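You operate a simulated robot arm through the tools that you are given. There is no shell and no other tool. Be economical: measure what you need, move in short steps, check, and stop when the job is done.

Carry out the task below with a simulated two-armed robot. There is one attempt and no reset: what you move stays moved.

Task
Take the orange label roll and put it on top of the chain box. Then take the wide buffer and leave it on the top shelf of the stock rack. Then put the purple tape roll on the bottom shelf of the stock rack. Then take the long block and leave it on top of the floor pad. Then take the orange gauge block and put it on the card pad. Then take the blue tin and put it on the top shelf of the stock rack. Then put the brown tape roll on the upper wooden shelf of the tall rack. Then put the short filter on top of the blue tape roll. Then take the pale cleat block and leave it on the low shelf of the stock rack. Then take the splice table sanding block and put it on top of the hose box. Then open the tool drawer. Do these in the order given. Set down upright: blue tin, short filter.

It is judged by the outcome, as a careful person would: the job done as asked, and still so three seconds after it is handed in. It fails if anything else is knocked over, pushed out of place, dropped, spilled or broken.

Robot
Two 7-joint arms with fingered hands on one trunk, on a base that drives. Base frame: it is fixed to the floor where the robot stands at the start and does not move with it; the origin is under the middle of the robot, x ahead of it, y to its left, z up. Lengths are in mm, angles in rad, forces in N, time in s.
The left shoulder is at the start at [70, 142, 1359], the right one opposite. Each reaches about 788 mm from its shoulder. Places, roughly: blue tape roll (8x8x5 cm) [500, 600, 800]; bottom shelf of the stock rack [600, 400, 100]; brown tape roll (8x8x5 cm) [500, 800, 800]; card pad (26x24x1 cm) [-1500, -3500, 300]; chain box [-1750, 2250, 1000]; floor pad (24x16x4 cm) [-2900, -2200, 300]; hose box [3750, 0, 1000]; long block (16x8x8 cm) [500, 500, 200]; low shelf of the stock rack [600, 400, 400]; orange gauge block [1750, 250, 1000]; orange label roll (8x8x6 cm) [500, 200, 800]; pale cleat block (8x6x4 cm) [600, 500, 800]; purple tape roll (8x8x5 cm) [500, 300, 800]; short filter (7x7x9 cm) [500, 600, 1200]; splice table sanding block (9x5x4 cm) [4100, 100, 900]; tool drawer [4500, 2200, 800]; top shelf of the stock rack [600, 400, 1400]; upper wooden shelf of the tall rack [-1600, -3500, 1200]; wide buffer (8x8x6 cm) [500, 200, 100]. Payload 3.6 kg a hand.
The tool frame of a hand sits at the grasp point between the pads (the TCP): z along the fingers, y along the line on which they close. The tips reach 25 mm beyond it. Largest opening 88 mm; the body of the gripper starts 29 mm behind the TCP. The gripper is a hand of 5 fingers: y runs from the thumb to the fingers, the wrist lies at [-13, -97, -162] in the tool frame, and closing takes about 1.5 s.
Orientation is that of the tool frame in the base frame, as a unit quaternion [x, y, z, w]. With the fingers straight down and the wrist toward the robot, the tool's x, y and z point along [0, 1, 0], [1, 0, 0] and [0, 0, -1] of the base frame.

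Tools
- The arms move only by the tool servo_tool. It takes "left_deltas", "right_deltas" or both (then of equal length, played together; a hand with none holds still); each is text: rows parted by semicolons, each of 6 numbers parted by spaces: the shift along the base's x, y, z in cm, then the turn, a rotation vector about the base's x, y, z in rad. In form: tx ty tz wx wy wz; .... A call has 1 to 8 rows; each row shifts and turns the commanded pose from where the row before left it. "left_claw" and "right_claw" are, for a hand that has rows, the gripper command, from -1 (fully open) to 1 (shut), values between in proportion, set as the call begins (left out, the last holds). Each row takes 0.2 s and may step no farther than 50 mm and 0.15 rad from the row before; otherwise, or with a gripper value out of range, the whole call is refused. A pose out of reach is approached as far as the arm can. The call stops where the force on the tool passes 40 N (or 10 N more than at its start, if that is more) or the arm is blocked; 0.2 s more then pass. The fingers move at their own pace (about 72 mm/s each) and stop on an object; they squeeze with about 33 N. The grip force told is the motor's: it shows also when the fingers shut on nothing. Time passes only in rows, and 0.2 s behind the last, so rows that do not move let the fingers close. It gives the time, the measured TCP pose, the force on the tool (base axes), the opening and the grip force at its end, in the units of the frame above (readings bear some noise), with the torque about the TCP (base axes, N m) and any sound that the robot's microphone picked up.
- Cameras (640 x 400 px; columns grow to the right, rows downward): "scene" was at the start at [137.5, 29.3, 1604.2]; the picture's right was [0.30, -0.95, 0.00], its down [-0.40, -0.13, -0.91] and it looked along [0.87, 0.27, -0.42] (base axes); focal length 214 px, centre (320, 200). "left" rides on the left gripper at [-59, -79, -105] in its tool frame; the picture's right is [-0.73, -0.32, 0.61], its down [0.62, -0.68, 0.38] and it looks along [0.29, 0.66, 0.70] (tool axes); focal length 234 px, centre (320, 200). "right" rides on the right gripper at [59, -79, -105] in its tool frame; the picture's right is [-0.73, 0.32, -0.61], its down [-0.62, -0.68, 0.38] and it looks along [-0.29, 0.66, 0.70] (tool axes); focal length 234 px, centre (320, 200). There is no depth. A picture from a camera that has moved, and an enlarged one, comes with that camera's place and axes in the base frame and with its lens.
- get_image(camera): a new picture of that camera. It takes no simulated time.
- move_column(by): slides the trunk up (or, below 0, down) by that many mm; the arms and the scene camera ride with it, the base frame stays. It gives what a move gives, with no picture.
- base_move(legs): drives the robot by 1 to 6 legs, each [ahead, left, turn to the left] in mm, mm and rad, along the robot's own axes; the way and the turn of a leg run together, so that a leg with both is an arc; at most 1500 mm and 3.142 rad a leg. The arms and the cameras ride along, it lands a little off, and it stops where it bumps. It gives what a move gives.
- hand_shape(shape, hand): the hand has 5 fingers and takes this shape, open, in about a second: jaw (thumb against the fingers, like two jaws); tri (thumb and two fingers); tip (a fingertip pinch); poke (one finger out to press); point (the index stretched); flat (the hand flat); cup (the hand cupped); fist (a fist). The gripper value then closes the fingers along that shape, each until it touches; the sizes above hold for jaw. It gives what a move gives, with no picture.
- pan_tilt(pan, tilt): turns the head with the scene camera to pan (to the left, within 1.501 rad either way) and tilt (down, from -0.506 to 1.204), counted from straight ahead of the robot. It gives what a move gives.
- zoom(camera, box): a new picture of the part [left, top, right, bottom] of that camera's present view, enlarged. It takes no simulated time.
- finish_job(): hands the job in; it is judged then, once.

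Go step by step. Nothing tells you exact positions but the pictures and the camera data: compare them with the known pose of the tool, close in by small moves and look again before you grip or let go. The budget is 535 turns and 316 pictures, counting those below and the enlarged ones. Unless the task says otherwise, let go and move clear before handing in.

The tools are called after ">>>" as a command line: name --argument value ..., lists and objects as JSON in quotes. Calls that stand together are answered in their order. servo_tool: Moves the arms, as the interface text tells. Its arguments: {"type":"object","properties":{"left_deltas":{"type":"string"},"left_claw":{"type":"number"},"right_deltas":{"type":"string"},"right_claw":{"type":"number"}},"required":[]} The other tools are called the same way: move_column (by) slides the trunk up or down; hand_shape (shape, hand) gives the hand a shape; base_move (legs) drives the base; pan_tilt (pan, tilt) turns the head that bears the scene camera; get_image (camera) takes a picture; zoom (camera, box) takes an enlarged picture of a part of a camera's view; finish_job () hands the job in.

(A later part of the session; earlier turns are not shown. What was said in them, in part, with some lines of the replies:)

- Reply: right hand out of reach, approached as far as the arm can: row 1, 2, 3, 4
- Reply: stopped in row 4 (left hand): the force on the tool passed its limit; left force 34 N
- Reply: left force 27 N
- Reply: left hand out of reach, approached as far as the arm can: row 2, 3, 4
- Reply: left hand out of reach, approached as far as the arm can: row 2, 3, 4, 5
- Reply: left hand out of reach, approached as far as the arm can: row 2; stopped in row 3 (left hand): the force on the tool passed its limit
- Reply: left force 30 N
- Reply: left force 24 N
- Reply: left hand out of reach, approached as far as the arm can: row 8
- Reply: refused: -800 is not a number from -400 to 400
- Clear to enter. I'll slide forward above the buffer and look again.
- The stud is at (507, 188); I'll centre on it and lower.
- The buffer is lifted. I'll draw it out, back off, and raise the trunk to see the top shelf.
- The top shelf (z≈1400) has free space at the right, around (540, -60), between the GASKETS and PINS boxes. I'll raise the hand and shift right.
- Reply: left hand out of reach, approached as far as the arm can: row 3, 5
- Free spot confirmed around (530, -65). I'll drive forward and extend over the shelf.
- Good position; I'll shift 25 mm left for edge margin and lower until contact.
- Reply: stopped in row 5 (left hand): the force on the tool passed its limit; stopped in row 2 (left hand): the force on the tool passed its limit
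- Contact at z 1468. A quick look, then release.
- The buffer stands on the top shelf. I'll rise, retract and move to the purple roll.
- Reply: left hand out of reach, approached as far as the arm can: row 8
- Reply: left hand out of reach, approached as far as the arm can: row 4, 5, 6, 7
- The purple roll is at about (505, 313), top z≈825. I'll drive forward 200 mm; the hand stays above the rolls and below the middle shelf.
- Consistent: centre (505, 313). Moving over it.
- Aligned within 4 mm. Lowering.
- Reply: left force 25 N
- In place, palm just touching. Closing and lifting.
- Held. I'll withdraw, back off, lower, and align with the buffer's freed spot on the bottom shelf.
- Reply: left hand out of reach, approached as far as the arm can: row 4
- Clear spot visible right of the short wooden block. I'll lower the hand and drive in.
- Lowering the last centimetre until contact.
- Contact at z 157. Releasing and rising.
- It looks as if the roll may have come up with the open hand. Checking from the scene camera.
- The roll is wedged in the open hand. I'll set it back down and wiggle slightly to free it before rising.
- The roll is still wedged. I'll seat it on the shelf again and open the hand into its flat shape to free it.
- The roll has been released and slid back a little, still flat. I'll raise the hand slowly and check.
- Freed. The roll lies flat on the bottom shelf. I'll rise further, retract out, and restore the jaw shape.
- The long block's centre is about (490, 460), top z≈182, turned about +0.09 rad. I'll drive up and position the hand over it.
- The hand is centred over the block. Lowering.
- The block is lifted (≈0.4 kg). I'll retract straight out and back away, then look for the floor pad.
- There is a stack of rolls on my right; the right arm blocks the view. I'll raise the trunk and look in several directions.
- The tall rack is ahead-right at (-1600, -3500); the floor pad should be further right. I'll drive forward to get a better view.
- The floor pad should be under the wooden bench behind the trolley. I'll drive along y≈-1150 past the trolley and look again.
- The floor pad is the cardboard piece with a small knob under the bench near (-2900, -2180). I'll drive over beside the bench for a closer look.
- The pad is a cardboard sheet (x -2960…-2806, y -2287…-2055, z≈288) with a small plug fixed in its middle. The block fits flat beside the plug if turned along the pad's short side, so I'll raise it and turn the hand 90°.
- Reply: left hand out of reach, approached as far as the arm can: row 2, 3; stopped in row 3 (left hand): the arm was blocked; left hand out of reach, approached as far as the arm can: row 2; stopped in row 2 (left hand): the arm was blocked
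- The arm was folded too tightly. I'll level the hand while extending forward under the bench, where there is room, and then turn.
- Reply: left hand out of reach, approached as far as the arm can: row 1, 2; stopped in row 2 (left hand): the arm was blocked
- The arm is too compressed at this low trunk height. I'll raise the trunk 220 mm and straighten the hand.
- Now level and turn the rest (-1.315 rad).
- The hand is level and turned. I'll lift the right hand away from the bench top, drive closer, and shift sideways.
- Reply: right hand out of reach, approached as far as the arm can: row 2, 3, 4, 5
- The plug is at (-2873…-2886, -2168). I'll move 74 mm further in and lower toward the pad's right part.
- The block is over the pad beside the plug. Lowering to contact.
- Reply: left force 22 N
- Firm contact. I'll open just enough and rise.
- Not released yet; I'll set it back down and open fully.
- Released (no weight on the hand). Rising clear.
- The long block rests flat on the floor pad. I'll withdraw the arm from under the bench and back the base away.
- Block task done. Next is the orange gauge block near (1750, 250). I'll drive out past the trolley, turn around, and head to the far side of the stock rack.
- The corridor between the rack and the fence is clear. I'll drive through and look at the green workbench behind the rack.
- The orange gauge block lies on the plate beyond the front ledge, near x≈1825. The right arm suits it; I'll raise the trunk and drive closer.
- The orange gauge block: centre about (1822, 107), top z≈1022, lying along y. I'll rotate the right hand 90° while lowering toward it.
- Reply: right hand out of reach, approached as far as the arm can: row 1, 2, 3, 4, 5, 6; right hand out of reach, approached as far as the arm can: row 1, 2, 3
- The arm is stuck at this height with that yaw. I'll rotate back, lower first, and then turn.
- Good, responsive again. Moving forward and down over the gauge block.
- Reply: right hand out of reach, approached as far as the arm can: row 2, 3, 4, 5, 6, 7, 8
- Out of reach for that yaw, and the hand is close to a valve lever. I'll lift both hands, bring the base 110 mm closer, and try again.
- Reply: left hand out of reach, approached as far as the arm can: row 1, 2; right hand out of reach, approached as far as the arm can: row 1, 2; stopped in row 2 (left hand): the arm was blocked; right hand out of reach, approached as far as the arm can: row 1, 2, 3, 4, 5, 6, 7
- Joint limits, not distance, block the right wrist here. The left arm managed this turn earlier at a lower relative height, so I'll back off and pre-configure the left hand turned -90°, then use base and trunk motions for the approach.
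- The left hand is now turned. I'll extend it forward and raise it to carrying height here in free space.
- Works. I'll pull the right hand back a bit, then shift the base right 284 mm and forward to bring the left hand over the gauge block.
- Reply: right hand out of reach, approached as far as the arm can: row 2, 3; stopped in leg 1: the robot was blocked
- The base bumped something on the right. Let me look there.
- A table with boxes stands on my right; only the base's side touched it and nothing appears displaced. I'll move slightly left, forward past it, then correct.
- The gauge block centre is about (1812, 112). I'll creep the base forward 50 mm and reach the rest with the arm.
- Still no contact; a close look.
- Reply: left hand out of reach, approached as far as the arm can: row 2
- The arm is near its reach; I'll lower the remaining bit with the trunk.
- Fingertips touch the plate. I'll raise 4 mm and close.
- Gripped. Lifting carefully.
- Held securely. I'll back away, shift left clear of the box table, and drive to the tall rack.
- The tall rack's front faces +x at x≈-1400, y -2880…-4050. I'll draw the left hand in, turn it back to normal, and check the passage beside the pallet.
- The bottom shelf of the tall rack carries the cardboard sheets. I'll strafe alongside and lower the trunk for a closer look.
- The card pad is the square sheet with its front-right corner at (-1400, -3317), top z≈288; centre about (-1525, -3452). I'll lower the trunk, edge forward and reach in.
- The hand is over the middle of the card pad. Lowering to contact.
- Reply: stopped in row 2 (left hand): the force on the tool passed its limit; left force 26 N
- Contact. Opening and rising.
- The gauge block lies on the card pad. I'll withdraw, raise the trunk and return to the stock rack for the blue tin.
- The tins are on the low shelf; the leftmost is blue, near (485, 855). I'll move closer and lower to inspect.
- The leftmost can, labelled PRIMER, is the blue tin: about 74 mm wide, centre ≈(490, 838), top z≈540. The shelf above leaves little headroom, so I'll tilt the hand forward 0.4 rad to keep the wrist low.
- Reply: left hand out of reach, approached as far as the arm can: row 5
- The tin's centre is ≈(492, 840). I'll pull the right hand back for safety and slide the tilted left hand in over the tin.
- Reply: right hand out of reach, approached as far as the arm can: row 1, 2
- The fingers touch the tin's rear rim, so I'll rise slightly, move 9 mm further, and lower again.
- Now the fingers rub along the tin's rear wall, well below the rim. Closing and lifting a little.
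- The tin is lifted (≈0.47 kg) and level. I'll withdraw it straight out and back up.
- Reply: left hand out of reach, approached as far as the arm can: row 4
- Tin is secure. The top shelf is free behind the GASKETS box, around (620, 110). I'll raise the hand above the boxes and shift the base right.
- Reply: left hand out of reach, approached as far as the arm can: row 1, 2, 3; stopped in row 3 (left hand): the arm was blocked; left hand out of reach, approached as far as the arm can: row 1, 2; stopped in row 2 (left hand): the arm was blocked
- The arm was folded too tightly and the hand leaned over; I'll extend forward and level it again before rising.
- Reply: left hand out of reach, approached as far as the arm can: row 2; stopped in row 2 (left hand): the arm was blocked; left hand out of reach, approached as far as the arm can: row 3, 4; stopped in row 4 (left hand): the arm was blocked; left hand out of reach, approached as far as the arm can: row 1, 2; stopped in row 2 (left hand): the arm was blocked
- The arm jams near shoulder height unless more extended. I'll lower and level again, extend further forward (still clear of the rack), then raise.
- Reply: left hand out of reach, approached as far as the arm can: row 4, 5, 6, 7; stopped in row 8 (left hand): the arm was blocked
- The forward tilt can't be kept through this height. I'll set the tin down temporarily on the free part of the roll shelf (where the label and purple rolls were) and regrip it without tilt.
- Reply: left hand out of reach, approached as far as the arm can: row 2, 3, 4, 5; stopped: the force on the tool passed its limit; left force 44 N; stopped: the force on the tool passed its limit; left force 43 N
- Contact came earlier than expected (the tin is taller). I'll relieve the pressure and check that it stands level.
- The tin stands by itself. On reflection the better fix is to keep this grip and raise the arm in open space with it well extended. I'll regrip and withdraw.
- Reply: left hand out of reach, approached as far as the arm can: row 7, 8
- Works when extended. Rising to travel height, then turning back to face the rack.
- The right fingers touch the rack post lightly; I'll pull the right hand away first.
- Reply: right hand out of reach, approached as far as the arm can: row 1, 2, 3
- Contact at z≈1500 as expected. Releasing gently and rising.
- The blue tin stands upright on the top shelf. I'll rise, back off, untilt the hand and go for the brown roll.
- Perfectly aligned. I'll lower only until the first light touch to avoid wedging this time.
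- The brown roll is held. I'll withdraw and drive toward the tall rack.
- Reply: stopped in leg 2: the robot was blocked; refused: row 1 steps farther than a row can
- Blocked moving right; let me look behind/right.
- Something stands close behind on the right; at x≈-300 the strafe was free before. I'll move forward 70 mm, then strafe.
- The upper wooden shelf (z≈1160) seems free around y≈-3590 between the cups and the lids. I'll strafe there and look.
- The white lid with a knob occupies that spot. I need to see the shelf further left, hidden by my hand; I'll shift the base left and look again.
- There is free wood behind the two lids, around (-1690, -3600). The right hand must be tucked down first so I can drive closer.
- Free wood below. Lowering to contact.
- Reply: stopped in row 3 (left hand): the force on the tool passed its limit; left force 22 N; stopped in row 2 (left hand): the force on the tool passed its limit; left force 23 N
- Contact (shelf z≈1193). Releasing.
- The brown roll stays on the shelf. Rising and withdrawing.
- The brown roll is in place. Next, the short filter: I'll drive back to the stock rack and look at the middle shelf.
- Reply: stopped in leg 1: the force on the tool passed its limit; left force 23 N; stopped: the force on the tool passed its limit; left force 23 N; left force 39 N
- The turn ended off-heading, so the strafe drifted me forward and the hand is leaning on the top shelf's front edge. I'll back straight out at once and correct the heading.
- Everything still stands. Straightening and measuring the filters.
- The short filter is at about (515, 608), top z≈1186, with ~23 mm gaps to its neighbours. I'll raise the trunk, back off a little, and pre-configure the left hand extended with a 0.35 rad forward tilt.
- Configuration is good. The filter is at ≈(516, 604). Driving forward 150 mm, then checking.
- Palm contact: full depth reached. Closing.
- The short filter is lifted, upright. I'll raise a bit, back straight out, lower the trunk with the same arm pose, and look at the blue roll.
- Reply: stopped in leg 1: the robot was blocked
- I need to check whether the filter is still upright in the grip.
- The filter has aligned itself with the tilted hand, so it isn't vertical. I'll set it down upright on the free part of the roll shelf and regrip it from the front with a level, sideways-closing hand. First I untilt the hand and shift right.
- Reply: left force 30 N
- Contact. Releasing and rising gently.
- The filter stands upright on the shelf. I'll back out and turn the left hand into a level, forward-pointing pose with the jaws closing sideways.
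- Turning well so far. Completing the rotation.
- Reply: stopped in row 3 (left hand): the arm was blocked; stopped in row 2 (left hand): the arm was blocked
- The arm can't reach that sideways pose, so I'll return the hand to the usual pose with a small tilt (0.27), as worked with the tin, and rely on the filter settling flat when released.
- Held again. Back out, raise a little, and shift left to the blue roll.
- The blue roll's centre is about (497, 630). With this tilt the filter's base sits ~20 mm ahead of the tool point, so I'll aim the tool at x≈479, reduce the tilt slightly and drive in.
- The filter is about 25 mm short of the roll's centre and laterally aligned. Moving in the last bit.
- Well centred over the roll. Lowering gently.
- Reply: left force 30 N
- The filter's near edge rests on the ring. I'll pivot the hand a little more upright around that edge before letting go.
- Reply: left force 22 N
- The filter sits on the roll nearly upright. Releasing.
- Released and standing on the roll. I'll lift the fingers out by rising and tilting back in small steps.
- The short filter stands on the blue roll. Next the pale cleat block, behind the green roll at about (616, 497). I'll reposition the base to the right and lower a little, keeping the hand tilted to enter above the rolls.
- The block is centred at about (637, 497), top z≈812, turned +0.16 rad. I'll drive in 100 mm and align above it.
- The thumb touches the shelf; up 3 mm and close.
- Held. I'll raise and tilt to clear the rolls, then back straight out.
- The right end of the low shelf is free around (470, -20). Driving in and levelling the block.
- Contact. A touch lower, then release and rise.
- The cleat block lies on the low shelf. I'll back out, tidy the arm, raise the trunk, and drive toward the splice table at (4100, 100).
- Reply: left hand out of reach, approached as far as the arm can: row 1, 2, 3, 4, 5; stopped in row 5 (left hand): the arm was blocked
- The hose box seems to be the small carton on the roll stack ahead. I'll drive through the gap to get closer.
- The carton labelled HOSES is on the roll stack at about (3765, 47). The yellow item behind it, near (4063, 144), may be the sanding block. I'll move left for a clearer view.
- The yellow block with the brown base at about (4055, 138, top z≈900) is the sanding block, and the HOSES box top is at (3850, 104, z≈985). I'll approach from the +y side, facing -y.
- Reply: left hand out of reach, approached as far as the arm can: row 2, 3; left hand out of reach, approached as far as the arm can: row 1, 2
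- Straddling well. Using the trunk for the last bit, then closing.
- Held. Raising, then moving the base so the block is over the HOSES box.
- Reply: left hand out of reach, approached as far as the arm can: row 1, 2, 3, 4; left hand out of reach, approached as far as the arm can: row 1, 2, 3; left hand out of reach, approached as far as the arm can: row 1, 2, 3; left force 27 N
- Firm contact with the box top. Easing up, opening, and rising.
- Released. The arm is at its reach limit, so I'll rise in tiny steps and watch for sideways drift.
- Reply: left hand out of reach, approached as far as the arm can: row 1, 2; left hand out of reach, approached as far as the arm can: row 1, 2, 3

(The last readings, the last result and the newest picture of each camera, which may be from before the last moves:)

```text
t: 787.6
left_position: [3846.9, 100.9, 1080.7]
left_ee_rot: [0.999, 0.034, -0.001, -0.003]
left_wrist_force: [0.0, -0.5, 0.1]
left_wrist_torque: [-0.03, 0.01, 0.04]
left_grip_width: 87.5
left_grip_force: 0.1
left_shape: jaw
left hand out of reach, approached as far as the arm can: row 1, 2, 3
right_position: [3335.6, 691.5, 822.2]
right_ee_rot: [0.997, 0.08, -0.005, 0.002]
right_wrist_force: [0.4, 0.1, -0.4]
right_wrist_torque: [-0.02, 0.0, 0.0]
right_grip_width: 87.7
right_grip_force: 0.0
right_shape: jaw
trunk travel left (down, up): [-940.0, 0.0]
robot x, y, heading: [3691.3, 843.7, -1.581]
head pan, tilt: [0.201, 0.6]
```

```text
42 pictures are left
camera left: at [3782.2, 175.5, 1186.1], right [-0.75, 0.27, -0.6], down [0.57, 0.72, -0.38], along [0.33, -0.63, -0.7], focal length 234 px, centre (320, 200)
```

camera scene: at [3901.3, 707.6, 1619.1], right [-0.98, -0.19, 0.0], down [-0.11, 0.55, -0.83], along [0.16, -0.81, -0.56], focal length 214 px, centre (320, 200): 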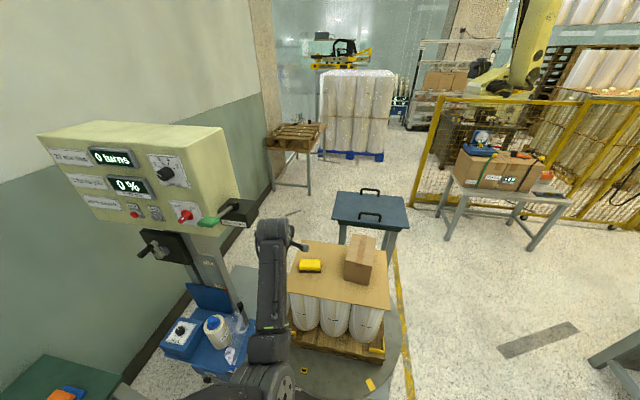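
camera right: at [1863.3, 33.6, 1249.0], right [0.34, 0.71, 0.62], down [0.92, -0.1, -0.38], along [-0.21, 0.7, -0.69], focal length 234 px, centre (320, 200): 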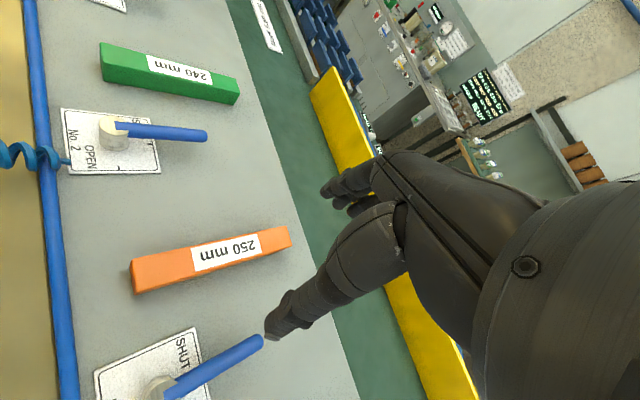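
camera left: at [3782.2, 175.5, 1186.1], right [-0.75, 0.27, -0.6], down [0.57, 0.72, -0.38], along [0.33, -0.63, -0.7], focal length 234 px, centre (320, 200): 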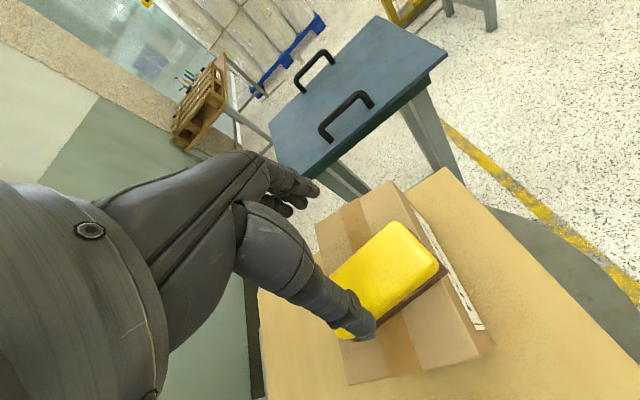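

The sanding block rests on the HOSES box. I'll rise further, back away, draw the arm in and look toward the tool drawer.

>>> servo_tool --left_deltas "0 0 3 0 0 0; 0 0 3 0 0 0; 0 0 0 0 0 0"

>>> base_move --legs '[[-230, 0, 0]]'

>>> servo_tool --left_deltas "0 4.5 -1 0 0 0; 0 4.5 -1 0 0 0; 0 4.5 -1 0 0 0; 0 4.5 -1 0 0 0; 0 4.5 -1 0 0 0; 0 4.5 -1 0 0 0; 0 0 0 0 0 0"

>>> base_move --legs '[[0, 0, 1.58]]'

>>> pan_tilt --pan 0.9 --tilt 0.4

>>> get_image --camera "scene"

```text
t: 788.4
left_position: [3846.5, 86.9, 1139.2]
left_ee_rot: [0.999, 0.034, 0.0, -0.003]
left_wrist_force: [0.6, 0.8, 0.3]
left_wrist_torque: [0.0, 0.0, 0.0]
left_grip_width: 87.5
left_grip_force: 0.1
left_shape: jaw
left hand out of reach, approached as far as the arm can: row 1, 2
right_position: [3335.3, 692.0, 823.0]
right_ee_rot: [0.997, 0.081, -0.006, 0.003]
right_wrist_force: [0.4, 0.2, -0.4]
right_wrist_torque: [0.01, 0.0, 0.0]
right_grip_width: 87.8
right_grip_force: 0.1
right_shape: jaw
trunk travel left (down, up): [-940.0, 0.0]
robot x, y, heading: [3692.2, 847.5, -1.58]
head pan, tilt: [0.201, 0.6]
```

```text
t: 790.1
left_position: [3844.4, 314.6, 1137.7]
left_ee_rot: [1.0, 0.031, -0.001, -0.003]
left_wrist_force: [-0.3, -0.7, 1.0]
left_wrist_torque: [-0.02, 0.01, 0.01]
left_grip_width: 87.6
left_grip_force: 0.0
left_shape: jaw
right_position: [3337.5, 924.5, 822.4]
right_ee_rot: [0.997, 0.078, -0.005, 0.001]
right_wrist_force: [-0.3, -0.2, -0.4]
right_wrist_torque: [-0.01, 0.03, 0.02]
right_grip_width: 88.0
right_grip_force: 0.0
right_shape: jaw
trunk travel left (down, up): [-940.0, 0.0]
robot x, y, heading: [3691.8, 1081.1, -1.582]
head pan, tilt: [0.201, 0.6]
```

```text
t: 791.7
left_position: [3821.6, 356.0, 1015.2]
left_ee_rot: [1.0, 0.03, -0.001, -0.003]
left_wrist_force: [-0.5, 0.0, 0.7]
left_wrist_torque: [0.0, -0.03, -0.01]
left_grip_width: 87.5
left_grip_force: 0.0
left_shape: jaw
left hand out of reach, approached as far as the arm can: row 1, 2, 3, 4, 5, 6
right_position: [3337.0, 927.3, 821.5]
right_ee_rot: [0.997, 0.078, -0.006, 0.003]
right_wrist_force: [-0.3, 0.7, 0.4]
right_wrist_torque: [-0.02, -0.02, -0.02]
right_grip_width: 87.9
right_grip_force: 0.0
right_shape: jaw
trunk travel left (down, up): [-940.0, 0.0]
robot x, y, heading: [3695.3, 1073.6, -1.586]
head pan, tilt: [0.201, 0.6]
```

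```text
t: 795.9
left_position: [4412.6, 1194.6, 1015.7]
left_ee_rot: [0.689, 0.725, -0.003, -0.001]
left_wrist_force: [-1.0, 0.4, 0.1]
left_wrist_torque: [0.05, 0.03, -0.01]
left_grip_width: 87.7
left_grip_force: 0.1
left_shape: jaw
right_position: [3836.6, 718.7, 822.1]
right_ee_rot: [0.655, 0.755, -0.002, 0.005]
right_wrist_force: [-0.2, -0.2, 0.6]
right_wrist_torque: [-0.02, 0.02, -0.01]
right_grip_width: 88.0
right_grip_force: 0.0
right_shape: jaw
trunk travel left (down, up): [-940.0, 0.0]
robot x, y, heading: [3692.9, 1078.4, -0.019]
head pan, tilt: [0.201, 0.6]
```

```text
t: 797.0
left_position: [4413.1, 1195.6, 1015.9]
left_ee_rot: [0.69, 0.724, -0.002, -0.002]
left_wrist_force: [-0.5, 0.0, 0.5]
left_wrist_torque: [0.03, 0.02, -0.02]
left_grip_width: 87.7
left_grip_force: 0.1
left_shape: jaw
right_position: [3836.8, 718.5, 821.2]
right_ee_rot: [0.655, 0.755, -0.002, 0.005]
right_wrist_force: [0.1, 0.1, 0.2]
right_wrist_torque: [-0.01, 0.02, 0.0]
right_grip_width: 87.7
right_grip_force: 0.0
right_shape: jaw
trunk travel left (down, up): [-940.0, 0.0]
robot x, y, heading: [3692.2, 1078.5, -0.028]
head pan, tilt: [0.901, 0.4]
```

```text
41 pictures are left
camera scene: at [3800.7, 1147.4, 1652.3], right [0.77, -0.64, 0.0], down [-0.25, -0.3, -0.92], along [0.59, 0.71, -0.39], focal length 214 px, centre (320, 200)
```

scene: 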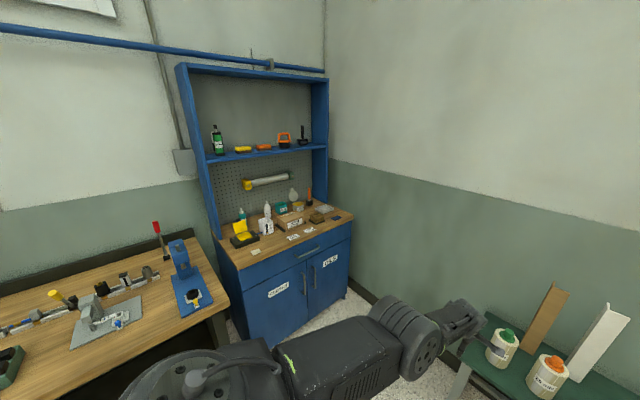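

>>> zoom --camera "scene" --box '[220, 190, 380, 310]'

```text
3.33 times, centred on (300, 250) of scene
camera zoom: at [3800.7, 1147.4, 1652.3], right [0.77, -0.64, 0.0], down [-0.25, -0.3, -0.92], along [0.59, 0.71, -0.39], focal length 715 px, centre (387, 33)
```

zoom: 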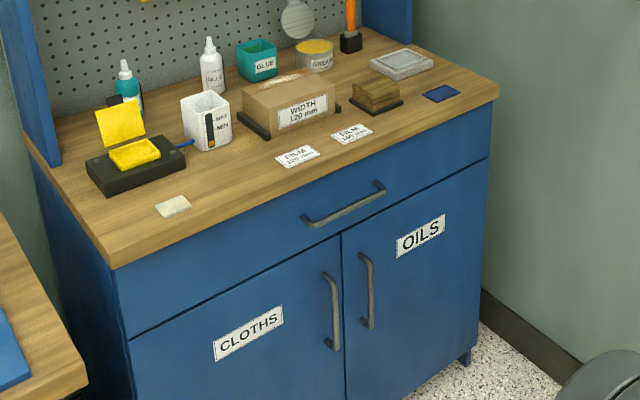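

The tool drawer is the wide blue drawer under the bench top; its handle bar runs along x at about (4460, 2050, z≈828), facing -y. The right arm suits it. First I tuck in the left arm.

>>> servo_tool --left_deltas "-2 0.5 -4.5 0 0 0; -2 0.5 -4.5 0 0 0; -2 0.5 -4.5 0 0 0; -2.5 0.5 -4 0 0 0; -3 1 -3.5 0 0 0; -3.5 1.5 -3 0 0 0; -4 2 -2 0 0 0; -4 2 -2 0 0 0"

>>> servo_tool --left_deltas "-4 2 -2 0 0 0; -4 2 -2 0 0 0; -4 2 -2 0 0 0; -4 2 -2 0 0 0; 0 0 0 0 0 0"

```text
t: 798.8
left_position: [4157.9, 1285.9, 735.2]
left_ee_rot: [0.69, 0.724, -0.002, 0.0]
left_wrist_force: [-1.0, -0.3, 0.4]
left_wrist_torque: [-0.03, -0.03, 0.02]
left_grip_width: 87.9
left_grip_force: 0.0
left_shape: jaw
left hand out of reach, approached as far as the arm can: row 2, 3, 5
right_position: [3836.7, 719.0, 822.3]
right_ee_rot: [0.656, 0.755, -0.002, 0.007]
right_wrist_force: [0.6, 1.2, -0.4]
right_wrist_torque: [0.01, -0.02, -0.03]
right_grip_width: 87.6
right_grip_force: 0.1
right_shape: jaw
trunk travel left (down, up): [-940.0, 0.0]
robot x, y, heading: [3690.9, 1076.0, -0.022]
head pan, tilt: [0.901, 0.4]
```

```text
t: 800.0
left_position: [3994.8, 1368.2, 665.2]
left_ee_rot: [0.689, 0.724, -0.002, -0.001]
left_wrist_force: [0.0, -0.6, -0.3]
left_wrist_torque: [0.02, -0.01, 0.02]
left_grip_width: 87.9
left_grip_force: 0.1
left_shape: jaw
left hand out of reach, approached as far as the arm can: row 4
right_position: [3837.5, 719.0, 821.8]
right_ee_rot: [0.655, 0.755, -0.003, 0.006]
right_wrist_force: [-0.4, 0.1, -0.1]
right_wrist_torque: [-0.01, -0.02, 0.01]
right_grip_width: 87.8
right_grip_force: 0.1
right_shape: jaw
trunk travel left (down, up): [-940.0, 0.0]
robot x, y, heading: [3687.2, 1073.8, -0.026]
head pan, tilt: [0.901, 0.4]
```

>>> base_move --legs '[[0, 230, 0.026], [530, 0, 0], [0, 0, 1.57]]'

>>> move_column --by -200

>>> pan_tilt --pan -0.3 --tilt 0.5

>>> get_image --camera "scene"

```text
t: 808.2
left_position: [3903.7, 1596.9, 664.1]
left_ee_rot: [-0.052, 0.999, -0.002, 0.001]
left_wrist_force: [0.1, 0.6, 0.3]
left_wrist_torque: [-0.01, -0.01, 0.02]
left_grip_width: 87.8
left_grip_force: 0.0
left_shape: jaw
right_position: [4559.7, 1474.2, 821.8]
right_ee_rot: [-0.098, 0.995, 0.003, 0.005]
right_wrist_force: [0.2, 0.6, 0.0]
right_wrist_torque: [0.0, 0.0, 0.01]
right_grip_width: 87.9
right_grip_force: 0.1
right_shape: jaw
trunk travel left (down, up): [-940.0, 0.0]
robot x, y, heading: [4210.2, 1308.0, 1.603]
head pan, tilt: [0.901, 0.4]
```

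```text
t: 810.4
left_position: [3903.2, 1597.2, 463.8]
left_ee_rot: [-0.052, 0.999, -0.003, 0.001]
left_wrist_force: [1.0, -0.3, 0.4]
left_wrist_torque: [0.0, 0.0, 0.01]
left_grip_width: 88.0
left_grip_force: 0.0
left_shape: jaw
right_position: [4558.7, 1473.9, 622.1]
right_ee_rot: [-0.097, 0.995, 0.002, 0.005]
right_wrist_force: [-0.8, 0.8, -0.4]
right_wrist_torque: [-0.06, 0.0, 0.01]
right_grip_width: 87.8
right_grip_force: 0.1
right_shape: jaw
trunk travel left (down, up): [-740.0, 200.0]
robot x, y, heading: [4210.5, 1307.7, 1.591]
head pan, tilt: [0.901, 0.4]
```

```text
t: 811.8
left_position: [3903.4, 1596.2, 464.1]
left_ee_rot: [-0.051, 0.999, -0.002, 0.001]
left_wrist_force: [0.2, 0.7, 0.1]
left_wrist_torque: [0.0, 0.0, 0.03]
left_grip_width: 87.8
left_grip_force: 0.0
left_shape: jaw
right_position: [4558.2, 1474.4, 621.9]
right_ee_rot: [-0.098, 0.995, 0.003, 0.005]
right_wrist_force: [0.4, -1.0, -0.5]
right_wrist_torque: [0.01, 0.0, -0.03]
right_grip_width: 87.9
right_grip_force: 0.1
right_shape: jaw
trunk travel left (down, up): [-740.0, 200.0]
robot x, y, heading: [4206.8, 1307.0, 1.594]
head pan, tilt: [-0.3, 0.499]
```

```text
39 pictures are left
camera scene: at [4232.7, 1448.1, 1443.1], right [0.96, -0.27, 0.0], down [-0.13, -0.46, -0.88], along [0.24, 0.85, -0.48], focal length 214 px, centre (320, 200)
```

scene: 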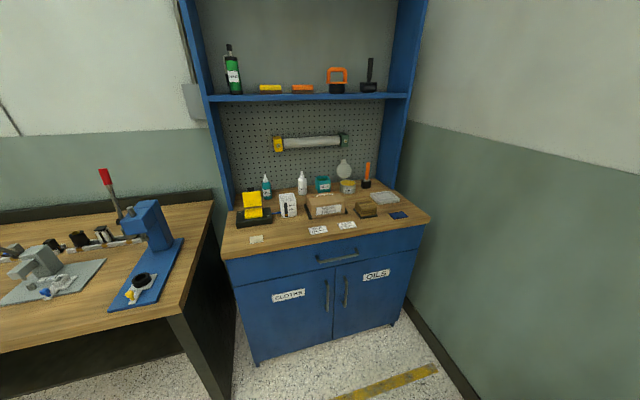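

>>> zoom --camera "scene" --box '[220, 210, 440, 310]'

```text
2.91 times, centred on (330, 260) of scene
camera zoom: at [4232.7, 1448.1, 1443.1], right [0.96, -0.27, 0.0], down [-0.13, -0.46, -0.88], along [0.24, 0.85, -0.48], focal length 624 px, centre (291, 26)
```

zoom: 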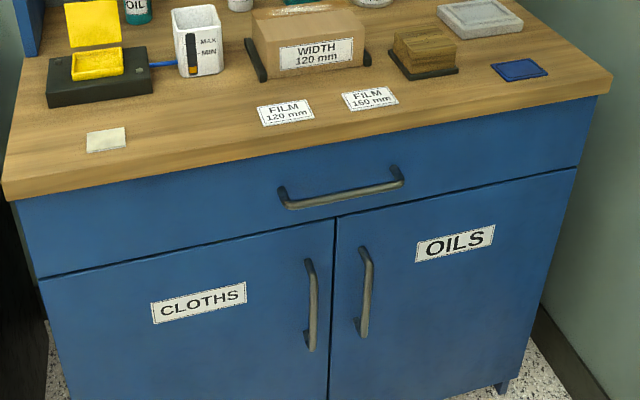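

The handle bar is at about x 4421–4614, y≈2130, z≈745. I'll bring the right hand forward with fingers tilted forward-down to hook it, then drive up.

>>> servo_tool --right_deltas "-0.8 3.5 2.2 0 0 -0.024; -0.8 3.5 2.2 0 0 -0.024; -0.8 3.5 2.2 0.09 0 -0.024; -0.8 3.5 2.2 0.09 0 -0.024; -0.8 3.5 2.2 0.09 0 -0.024; -0.8 3.5 2.2 0.09 0 -0.024; -0.8 3.5 2.2 0.09 0 -0.024; -0.8 3.5 2.2 0.09 0 -0.024"

>>> base_move --legs '[[0, -15, -0.024], [120, 0, 0]]'

>>> get_image --camera "right"

```text
t: 813.6
left_position: [3902.7, 1596.6, 464.1]
left_ee_rot: [-0.052, 0.999, -0.002, 0.0]
left_wrist_force: [0.2, 0.8, -0.4]
left_wrist_torque: [-0.03, 0.0, 0.0]
left_grip_width: 87.8
left_grip_force: 0.1
left_shape: jaw
right_position: [4544.3, 1756.8, 807.2]
right_ee_rot: [0.0, 0.963, 0.267, 0.019]
right_wrist_force: [-0.5, 0.2, 0.4]
right_wrist_torque: [-0.03, -0.03, -0.02]
right_grip_width: 87.8
right_grip_force: 0.1
right_shape: jaw
right hand out of reach, approached as far as the arm can: row 6, 7, 8
trunk travel left (down, up): [-740.0, 200.0]
robot x, y, heading: [4210.6, 1309.5, 1.601]
head pan, tilt: [-0.3, 0.499]
```

```text
t: 815.2
left_position: [3924.9, 1721.4, 464.6]
left_ee_rot: [-0.04, 0.999, -0.003, 0.0]
left_wrist_force: [-0.9, 1.1, -0.3]
left_wrist_torque: [0.06, -0.02, 0.0]
left_grip_width: 87.9
left_grip_force: 0.0
left_shape: jaw
right_position: [4568.2, 1867.9, 807.8]
right_ee_rot: [0.011, 0.963, 0.267, 0.023]
right_wrist_force: [0.2, 0.2, 0.9]
right_wrist_torque: [0.0, 0.01, 0.02]
right_grip_width: 87.8
right_grip_force: 0.1
right_shape: jaw
trunk travel left (down, up): [-740.0, 200.0]
robot x, y, heading: [4218.9, 1426.0, 1.577]
head pan, tilt: [-0.3, 0.499]
```

```text
37 pictures are left
camera right: at [4503.1, 1747.3, 854.7], right [0.7, -0.06, 0.71], down [0.64, -0.41, -0.66], along [0.33, 0.91, -0.25], focal length 234 px, centre (320, 200)
```

right: 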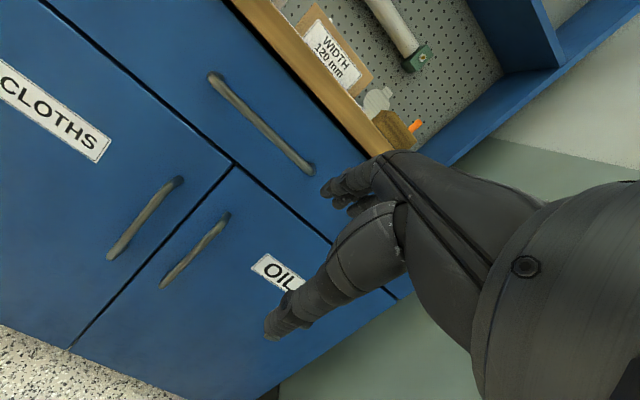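

The handle is best placed at x 4408–4582, y≈2090, z≈785. I'll lower the trunk, tilt the hand more (≈1 rad) and nearly close the jaws for hooking.

>>> move_column --by -150

>>> servo_tool --right_deltas "-2 1.5 3 0.07 0 -0.01; -2 1.5 3 0.07 0 -0.01; -1.5 1.5 3 0.07 0 0; -1 1.5 3 0.07 0 0; -0.5 1 3 0.07 0 0; 0 1 2 0.06 0 0; 0 0 0 0 0 0" --right_claw 0.2

>>> get_image --camera "right"

```text
t: 816.9
left_position: [3923.7, 1722.9, 314.6]
left_ee_rot: [-0.039, 0.999, -0.003, 0.001]
left_wrist_force: [1.0, -0.3, 0.2]
left_wrist_torque: [0.02, -0.02, 0.02]
left_grip_width: 87.7
left_grip_force: 0.2
left_shape: jaw
right_position: [4567.6, 1867.6, 657.1]
right_ee_rot: [0.011, 0.963, 0.267, 0.022]
right_wrist_force: [0.7, -0.2, 0.0]
right_wrist_torque: [-0.01, -0.01, 0.0]
right_grip_width: 87.9
right_grip_force: 0.1
right_shape: jaw
trunk travel left (down, up): [-590.0, 350.0]
robot x, y, heading: [4223.5, 1426.5, 1.577]
head pan, tilt: [-0.3, 0.499]
```

```text
t: 818.5
left_position: [3923.6, 1722.0, 313.7]
left_ee_rot: [-0.04, 0.999, -0.003, 0.002]
left_wrist_force: [0.2, 0.3, 0.2]
left_wrist_torque: [-0.01, -0.02, 0.0]
left_grip_width: 87.8
left_grip_force: 0.1
left_shape: jaw
right_position: [4563.0, 1939.7, 845.2]
right_ee_rot: [0.022, 0.889, 0.457, 0.018]
right_wrist_force: [-0.5, -1.3, 0.0]
right_wrist_torque: [0.02, 0.0, 0.03]
right_grip_width: 35.6
right_grip_force: 0.1
right_shape: jaw
right hand out of reach, approached as far as the arm can: row 1, 2, 3, 4
trunk travel left (down, up): [-590.0, 350.0]
robot x, y, heading: [4223.8, 1425.2, 1.576]
head pan, tilt: [-0.3, 0.499]
```

```text
36 pictures are left
camera right: at [4494.4, 1811.6, 842.3], right [0.7, -0.35, 0.62], down [0.63, -0.12, -0.77], along [0.34, 0.93, 0.13], focal length 234 px, centre (320, 200)
```

right: 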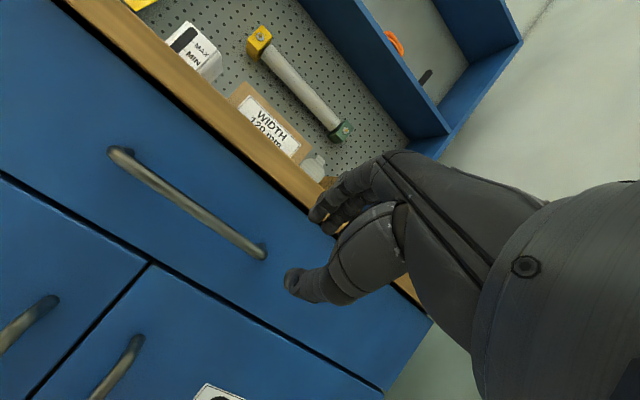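

Consistent: bar centre (4495, 2090, 786), bench top edge at z≥860. Moving the hand to just before the bar.

>>> servo_tool --right_deltas "-3.5 0 -1 0 0 0; -3.5 1 -1 0 0.05 0; 0 4.5 -0.5 0 0 0; 0 4.5 -0.3 0 0 0; 0 0 0 0 0 0"

>>> get_image --camera "right"

```text
t: 819.7
left_position: [3924.4, 1722.5, 313.7]
left_ee_rot: [-0.039, 0.999, -0.002, 0.001]
left_wrist_force: [0.5, 0.3, 0.2]
left_wrist_torque: [0.01, -0.02, -0.02]
left_grip_width: 87.9
left_grip_force: 0.0
left_shape: jaw
right_position: [4565.3, 2028.8, 831.9]
right_ee_rot: [0.033, 0.889, 0.457, -0.004]
right_wrist_force: [0.4, -0.4, -0.4]
right_wrist_torque: [0.0, -0.02, 0.0]
right_grip_width: 35.7
right_grip_force: 0.1
right_shape: jaw
right hand out of reach, approached as far as the arm can: row 1, 2, 3, 4
trunk travel left (down, up): [-590.0, 350.0]
robot x, y, heading: [4224.8, 1425.2, 1.572]
head pan, tilt: [-0.3, 0.499]
```

```text
35 pictures are left
camera right: at [4497.9, 1901.4, 831.8], right [0.73, -0.35, 0.59], down [0.59, -0.12, -0.8], along [0.35, 0.93, 0.12], focal length 234 px, centre (320, 200)
```

right: 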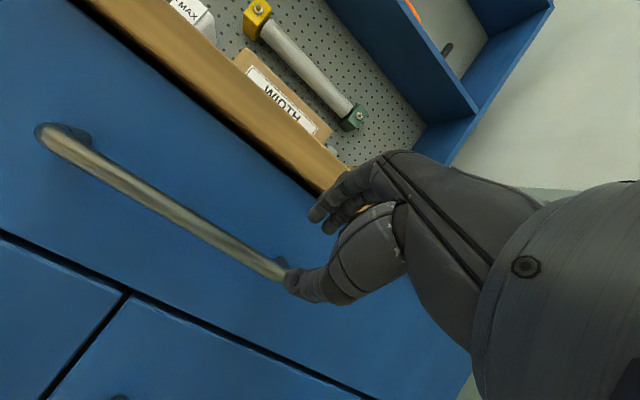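

The arm won't shift further left, so I'll use the base for that.

>>> base_move --legs '[[0, 66, 0]]'

>>> get_image --camera "right"

```text
t: 820.7
left_position: [3858.9, 1722.1, 314.3]
left_ee_rot: [-0.038, 0.999, -0.003, 0.001]
left_wrist_force: [-0.6, -0.7, -0.4]
left_wrist_torque: [0.04, 0.0, 0.0]
left_grip_width: 87.9
left_grip_force: 0.1
left_shape: jaw
right_position: [4499.8, 2027.9, 831.8]
right_ee_rot: [0.034, 0.889, 0.456, -0.003]
right_wrist_force: [0.1, -0.7, 0.4]
right_wrist_torque: [0.0, -0.02, -0.01]
right_grip_width: 35.4
right_grip_force: 0.0
right_shape: jaw
trunk travel left (down, up): [-590.0, 350.0]
robot x, y, heading: [4158.9, 1424.6, 1.577]
head pan, tilt: [-0.3, 0.499]
```

```text
34 pictures are left
camera right: at [4431.7, 1900.9, 832.0], right [0.73, -0.35, 0.59], down [0.59, -0.12, -0.8], along [0.35, 0.93, 0.12], focal length 234 px, centre (320, 200)
```

right: 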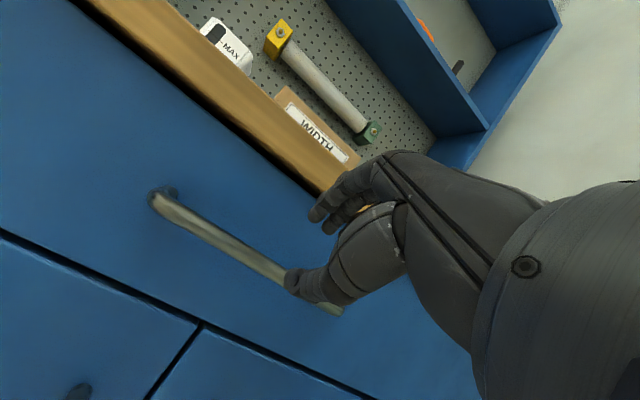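

The bar lies exactly along the hand's axis, 77 mm ahead. I'll advance in alternating small base and trunk steps.

>>> base_move --legs '[[30, 0, 0]]'

>>> move_column --by -26

>>> base_move --legs '[[22, 0, 0]]'

>>> get_image --camera "right"

```text
t: 821.5
left_position: [3859.8, 1752.6, 312.8]
left_ee_rot: [-0.037, 0.999, -0.004, 0.001]
left_wrist_force: [0.2, -1.1, 0.7]
left_wrist_torque: [0.01, 0.0, 0.04]
left_grip_width: 87.9
left_grip_force: 0.2
left_shape: jaw
right_position: [4500.4, 2060.7, 831.4]
right_ee_rot: [0.034, 0.889, 0.456, -0.004]
right_wrist_force: [0.2, 0.5, 1.0]
right_wrist_torque: [0.06, 0.02, -0.02]
right_grip_width: 35.7
right_grip_force: 0.1
right_shape: jaw
trunk travel left (down, up): [-590.0, 350.0]
robot x, y, heading: [4156.8, 1457.5, 1.572]
head pan, tilt: [-0.3, 0.499]
```

```text
t: 822.3
left_position: [3860.0, 1754.0, 289.7]
left_ee_rot: [-0.039, 0.999, -0.003, 0.001]
left_wrist_force: [-0.2, 0.4, 0.0]
left_wrist_torque: [-0.02, -0.01, 0.03]
left_grip_width: 88.0
left_grip_force: 0.0
left_shape: jaw
right_position: [4500.3, 2058.0, 805.6]
right_ee_rot: [0.035, 0.889, 0.457, -0.003]
right_wrist_force: [0.3, -1.1, 0.2]
right_wrist_torque: [-0.01, -0.01, 0.0]
right_grip_width: 35.5
right_grip_force: 0.0
right_shape: jaw
trunk travel left (down, up): [-564.0, 376.0]
robot x, y, heading: [4152.6, 1456.3, 1.575]
head pan, tilt: [-0.3, 0.499]
```

```text
t: 823.1
left_position: [3859.8, 1773.5, 288.3]
left_ee_rot: [-0.038, 0.999, -0.003, 0.001]
left_wrist_force: [-0.1, 0.1, -0.6]
left_wrist_torque: [0.01, -0.01, -0.05]
left_grip_width: 87.9
left_grip_force: 0.0
left_shape: jaw
right_position: [4500.1, 2079.8, 805.2]
right_ee_rot: [0.035, 0.889, 0.456, -0.004]
right_wrist_force: [0.6, -0.5, 0.5]
right_wrist_torque: [-0.03, -0.01, 0.0]
right_grip_width: 36.4
right_grip_force: 0.0
right_shape: jaw
trunk travel left (down, up): [-564.0, 376.0]
robot x, y, heading: [4158.5, 1481.7, 1.57]
head pan, tilt: [-0.3, 0.499]
```

```text
33 pictures are left
camera right: at [4433.2, 1952.3, 805.1], right [0.73, -0.35, 0.59], down [0.59, -0.12, -0.8], along [0.35, 0.93, 0.11], focal length 234 px, centre (320, 200)
```

right: 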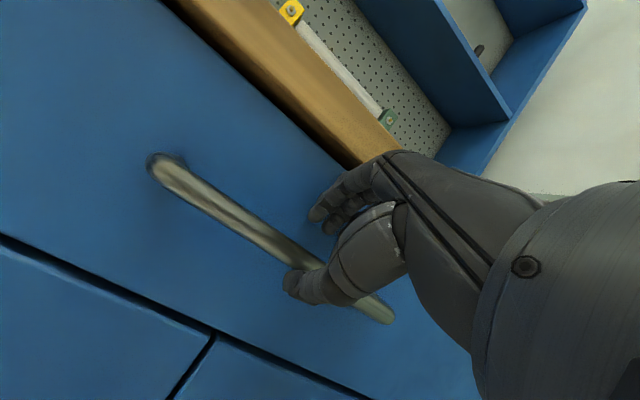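

The bar is now between thumb and fingers. A little further, then close.

>>> base_move --legs '[[12, 0, 0]]'

>>> move_column --by -10

>>> servo_tool --right_deltas "0 0 0 0 0 0; 0 0 0 0 0 0; 0 0 0 0 0 0; 0 0 0 0 0 0; 0 0 0 0 0 0; 0 0 0 0 0 0" --right_claw 1

>>> get_image --camera "right"

```text
t: 824.4
left_position: [3860.7, 1784.8, 288.8]
left_ee_rot: [-0.037, 0.999, -0.004, 0.0]
left_wrist_force: [-0.6, 0.3, 0.7]
left_wrist_torque: [0.0, 0.0, 0.0]
left_grip_width: 87.7
left_grip_force: 0.0
left_shape: jaw
right_position: [4500.6, 2090.1, 792.4]
right_ee_rot: [0.037, 0.897, 0.441, -0.004]
right_wrist_force: [-1.3, -11.0, -26.0]
right_wrist_torque: [-0.05, 0.02, 0.0]
right_grip_width: 19.5
right_grip_force: 33.3
right_shape: jaw
trunk travel left (down, up): [-564.0, 376.0]
robot x, y, heading: [4160.3, 1491.1, 1.572]
head pan, tilt: [-0.3, 0.499]
stopped in leg 1: the force on the tool passed its limit (the readings are from after the stop); the commanded pose is now the measured one
```

```text
t: 825.0
left_position: [3860.0, 1784.9, 278.4]
left_ee_rot: [-0.038, 0.999, -0.004, 0.0]
left_wrist_force: [0.0, -0.4, 0.4]
left_wrist_torque: [-0.02, 0.03, -0.01]
left_grip_width: 88.0
left_grip_force: 0.2
left_shape: jaw
right_position: [4500.4, 2089.2, 788.0]
right_ee_rot: [0.035, 0.894, 0.448, -0.003]
right_wrist_force: [-1.9, -6.8, -9.9]
right_wrist_torque: [-0.04, 0.01, -0.03]
right_grip_width: 18.4
right_grip_force: 33.4
right_shape: jaw
trunk travel left (down, up): [-554.0, 386.0]
robot x, y, heading: [4157.9, 1490.1, 1.575]
head pan, tilt: [-0.3, 0.499]
```

```text
t: 826.4
left_position: [3860.1, 1785.7, 279.0]
left_ee_rot: [-0.037, 0.999, -0.004, 0.001]
left_wrist_force: [0.7, -1.0, -0.7]
left_wrist_torque: [-0.04, 0.01, 0.01]
left_grip_width: 87.8
left_grip_force: 0.2
left_shape: jaw
right_position: [4500.3, 2089.6, 787.2]
right_ee_rot: [0.036, 0.894, 0.447, -0.004]
right_wrist_force: [-2.7, -5.1, -8.8]
right_wrist_torque: [-0.03, 0.04, -0.01]
right_grip_width: 18.5
right_grip_force: 32.6
right_shape: jaw
trunk travel left (down, up): [-554.0, 386.0]
robot x, y, heading: [4158.4, 1489.4, 1.573]
head pan, tilt: [-0.3, 0.499]
```

```text
32 pictures are left
camera right: at [4433.0, 1961.7, 789.9], right [0.73, -0.34, 0.59], down [0.59, -0.14, -0.8], along [0.35, 0.93, 0.1], focal length 234 px, centre (320, 200)
```

right: 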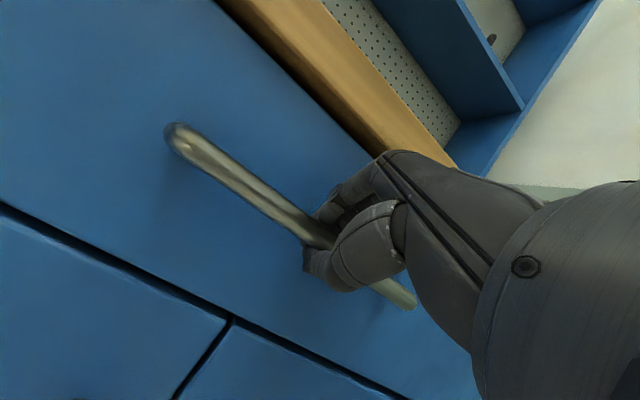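

The bar is gripped. Pulling back with the base in short steps.

>>> base_move --legs '[[-60, 0, 0]]'

>>> zoom --camera "scene" --box '[220, 180, 440, 320]'

```text
t: 827.4
left_position: [3859.6, 1724.2, 277.2]
left_ee_rot: [-0.036, 0.999, -0.004, 0.0]
left_wrist_force: [-0.1, 0.1, 0.3]
left_wrist_torque: [-0.03, 0.0, 0.0]
left_grip_width: 87.8
left_grip_force: 0.1
left_shape: jaw
right_position: [4502.0, 2027.5, 787.1]
right_ee_rot: [0.037, 0.894, 0.446, -0.003]
right_wrist_force: [-3.8, -0.2, -12.6]
right_wrist_torque: [-0.03, 0.0, 0.01]
right_grip_width: 17.2
right_grip_force: 33.5
right_shape: jaw
trunk travel left (down, up): [-554.0, 386.0]
robot x, y, heading: [4155.5, 1427.5, 1.567]
head pan, tilt: [-0.3, 0.499]
```

```text
2.86 times, centred on (330, 250) of scene
camera zoom: at [4185.6, 1568.1, 1256.9], right [0.95, -0.3, 0.0], down [-0.14, -0.46, -0.88], along [0.26, 0.84, -0.48], focal length 613 px, centre (291, 57)
```

zoom: 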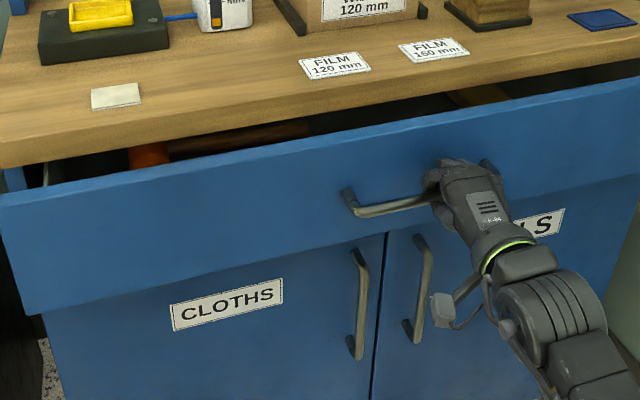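

It slides open. Continuing.

>>> base_move --legs '[[-120, 0, 0]]'

>>> base_move --legs '[[-100, 0, 0]]'

>>> get_image --camera "scene"

```text
t: 828.6
left_position: [3859.0, 1605.5, 278.5]
left_ee_rot: [-0.037, 0.999, -0.004, 0.0]
left_wrist_force: [0.6, 0.2, -0.1]
left_wrist_torque: [0.02, -0.02, -0.01]
left_grip_width: 87.9
left_grip_force: 0.0
left_shape: jaw
right_position: [4501.7, 1907.9, 786.3]
right_ee_rot: [0.037, 0.895, 0.445, -0.004]
right_wrist_force: [-4.1, 0.9, -13.4]
right_wrist_torque: [0.02, 0.01, 0.02]
right_grip_width: 17.0
right_grip_force: 33.0
right_shape: jaw
trunk travel left (down, up): [-554.0, 386.0]
robot x, y, heading: [4158.4, 1310.1, 1.571]
head pan, tilt: [-0.3, 0.499]
```

```text
t: 829.8
left_position: [3860.2, 1503.4, 277.8]
left_ee_rot: [-0.036, 0.999, -0.004, 0.001]
left_wrist_force: [-0.6, -0.4, 0.3]
left_wrist_torque: [0.02, -0.01, -0.01]
left_grip_width: 87.7
left_grip_force: 0.1
left_shape: jaw
right_position: [4501.5, 1806.7, 785.6]
right_ee_rot: [0.037, 0.895, 0.445, -0.003]
right_wrist_force: [-3.6, 0.9, -13.1]
right_wrist_torque: [-0.01, 0.04, 0.07]
right_grip_width: 16.6
right_grip_force: 32.6
right_shape: jaw
trunk travel left (down, up): [-554.0, 386.0]
robot x, y, heading: [4160.5, 1207.5, 1.569]
head pan, tilt: [-0.3, 0.499]
```

```text
30 pictures are left
camera scene: at [4185.5, 1347.7, 1256.9], right [0.95, -0.3, 0.0], down [-0.14, -0.46, -0.88], along [0.26, 0.84, -0.48], focal length 214 px, centre (320, 200)
```

scene: 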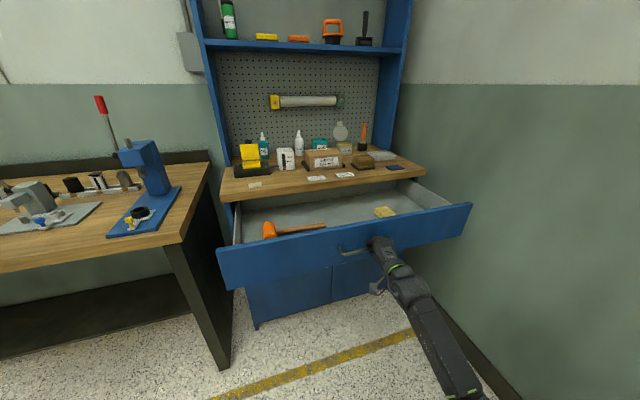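

Opened about 280 mm. One more gentle pull to see whether it reaches its stop.

>>> base_move --legs '[[-70, 0, 0]]'

>>> get_image --camera "right"

```text
t: 830.7
left_position: [3859.4, 1468.9, 277.5]
left_ee_rot: [-0.037, 0.999, -0.005, 0.0]
left_wrist_force: [-0.4, -0.4, -0.4]
left_wrist_torque: [-0.01, 0.0, 0.03]
left_grip_width: 87.7
left_grip_force: 0.0
left_shape: jaw
right_position: [4500.2, 1775.9, 781.2]
right_ee_rot: [0.036, 0.897, 0.44, -0.004]
right_wrist_force: [4.1, 21.1, -7.2]
right_wrist_torque: [-0.17, -0.04, 0.11]
right_grip_width: 15.8
right_grip_force: 32.8
right_shape: jaw
trunk travel left (down, up): [-554.0, 386.0]
robot x, y, heading: [4160.1, 1174.5, 1.576]
head pan, tilt: [-0.3, 0.499]
stopped in leg 1: the force on the tool passed its limit (the readings are from after the stop); the commanded pose is now the measured one
```

```text
29 pictures are left
camera right: at [4433.0, 1648.5, 785.2], right [0.73, -0.33, 0.6], down [0.59, -0.15, -0.8], along [0.35, 0.93, 0.08], focal length 234 px, centre (320, 200)
```

right: 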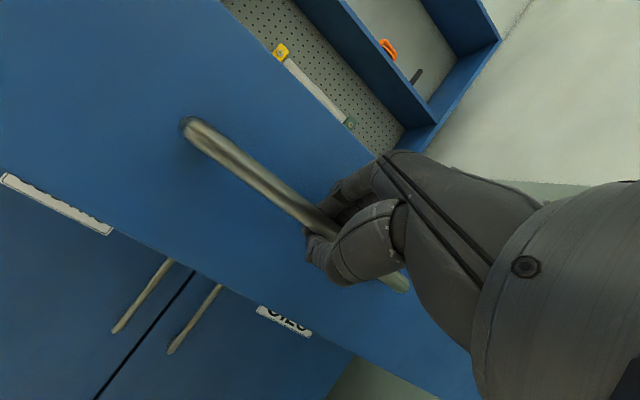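

The drawer has reached its stop, about 310 mm open. I'll ease off, open the hand partly, lift slightly, and back away from the bar.

>>> base_move --legs '[[6, 0, 0]]'

>>> servo_tool --right_deltas "0 0 0 0 0 0; 0 0 0 0 0 0; 0 0 0 0 0 0; 0 0 0 0 0 0" --right_claw -0.36

>>> move_column --by 9

>>> get_image --camera "right"

```text
t: 831.4
left_position: [3859.5, 1473.8, 277.7]
left_ee_rot: [-0.036, 0.999, -0.005, 0.0]
left_wrist_force: [0.4, -0.8, -0.3]
left_wrist_torque: [-0.04, -0.02, -0.02]
left_grip_width: 88.0
left_grip_force: 0.1
left_shape: jaw
right_position: [4501.4, 1779.6, 781.6]
right_ee_rot: [0.036, 0.897, 0.441, -0.005]
right_wrist_force: [1.1, 4.9, -9.1]
right_wrist_torque: [-0.08, -0.09, 0.09]
right_grip_width: 16.6
right_grip_force: 32.8
right_shape: jaw
trunk travel left (down, up): [-554.0, 386.0]
robot x, y, heading: [4158.1, 1179.4, 1.574]
head pan, tilt: [-0.3, 0.499]
```

```text
t: 832.4
left_position: [3860.4, 1473.3, 278.4]
left_ee_rot: [-0.036, 0.999, -0.003, 0.001]
left_wrist_force: [1.2, -0.2, 1.4]
left_wrist_torque: [-0.01, 0.0, 0.01]
left_grip_width: 87.8
left_grip_force: 0.0
left_shape: jaw
right_position: [4500.2, 1778.8, 784.5]
right_ee_rot: [0.035, 0.896, 0.443, -0.004]
right_wrist_force: [-1.0, -2.0, 0.2]
right_wrist_torque: [0.07, 0.03, 0.0]
right_grip_width: 59.4
right_grip_force: 0.0
right_shape: jaw
trunk travel left (down, up): [-554.0, 386.0]
robot x, y, heading: [4160.7, 1178.5, 1.572]
head pan, tilt: [-0.3, 0.499]
```

```text
t: 833.0
left_position: [3860.0, 1474.2, 287.3]
left_ee_rot: [-0.036, 0.999, -0.003, 0.001]
left_wrist_force: [0.6, 0.7, -0.4]
left_wrist_torque: [0.0, 0.01, 0.01]
left_grip_width: 87.9
left_grip_force: 0.1
left_shape: jaw
right_position: [4499.3, 1778.4, 793.9]
right_ee_rot: [0.036, 0.896, 0.443, -0.003]
right_wrist_force: [-0.2, -1.5, 0.6]
right_wrist_torque: [0.04, 0.0, 0.02]
right_grip_width: 59.2
right_grip_force: 0.0
right_shape: jaw
trunk travel left (down, up): [-563.0, 377.0]
robot x, y, heading: [4160.7, 1176.4, 1.569]
head pan, tilt: [-0.3, 0.499]
```

```text
28 pictures are left
camera right: at [4432.6, 1650.1, 797.1], right [0.73, -0.33, 0.6], down [0.59, -0.15, -0.8], along [0.35, 0.93, 0.09], focal length 234 px, centre (320, 200)
```

right: 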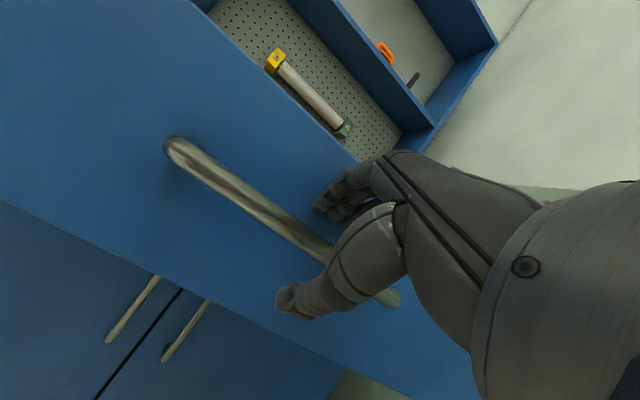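

>>> base_move --legs '[[-25, 0, 0]]'

>>> base_move --legs '[[-120, 0, 0]]'

>>> get_image --camera "scene"

```text
t: 833.8
left_position: [3859.9, 1448.0, 287.5]
left_ee_rot: [-0.036, 0.999, -0.003, 0.0]
left_wrist_force: [0.0, -0.3, -0.1]
left_wrist_torque: [-0.01, 0.02, 0.04]
left_grip_width: 88.1
left_grip_force: 0.0
left_shape: jaw
right_position: [4500.5, 1752.4, 793.7]
right_ee_rot: [0.035, 0.896, 0.442, -0.005]
right_wrist_force: [-0.3, -0.1, -0.4]
right_wrist_torque: [0.04, -0.02, 0.04]
right_grip_width: 59.6
right_grip_force: 0.0
right_shape: jaw
trunk travel left (down, up): [-563.0, 377.0]
robot x, y, heading: [4158.7, 1154.1, 1.567]
head pan, tilt: [-0.3, 0.499]
```

```text
t: 835.0
left_position: [3859.6, 1327.9, 287.9]
left_ee_rot: [-0.036, 0.999, -0.002, 0.001]
left_wrist_force: [0.4, -0.3, 0.3]
left_wrist_torque: [-0.03, -0.01, 0.0]
left_grip_width: 87.9
left_grip_force: 0.1
left_shape: jaw
right_position: [4498.4, 1631.4, 794.7]
right_ee_rot: [0.036, 0.896, 0.443, -0.004]
right_wrist_force: [0.2, 0.3, -0.3]
right_wrist_torque: [0.0, -0.01, -0.01]
right_grip_width: 59.6
right_grip_force: 0.0
right_shape: jaw
trunk travel left (down, up): [-563.0, 377.0]
robot x, y, heading: [4156.7, 1033.4, 1.569]
head pan, tilt: [-0.3, 0.499]
```

```text
27 pictures are left
camera scene: at [4184.5, 1169.4, 1266.3], right [0.96, -0.3, 0.0], down [-0.14, -0.46, -0.88], along [0.26, 0.84, -0.48], focal length 214 px, centre (320, 200)
```

scene: 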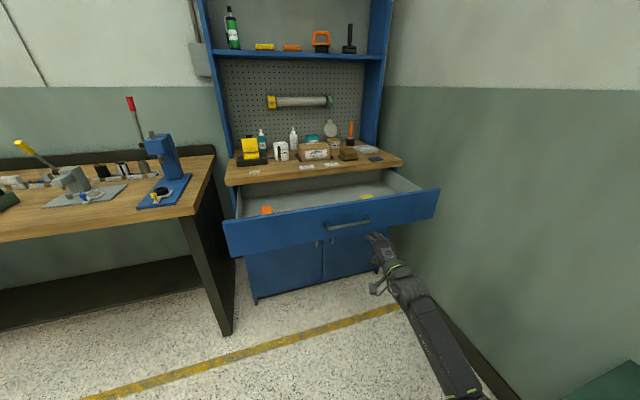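

The drawer stands open about 310 mm and the hand is clear of it; the earlier items were all resting in place when I last saw them. Handing in.

>>> finish_job

```text
The job is handed in.
```

I did all eleven steps in the order given, and the job is handed in with both hands empty and clear. Each item was in place when I last saw it, but I did not go back for a final look at any of them.

- **Upright items:** the blue tin (I took the can labelled PRIMER) stood upright on the top shelf. The short filter stood upright on the blue tape roll.
- **Sanding block:** I took the yellow block with the brown base, next to the hose box on the roll stack. It matched your position and size. It sits on the hose box, possibly overhanging one edge by a few millimetres.
- **Drawer:** the tool drawer is open to its stop, about 310 mm.
- **Contacts along the way:** the base bumped the table holding the boxes. The hands leaned on the stock rack twice, once on a post and once on the top shelf edge. Nothing visible in the camera views had moved.
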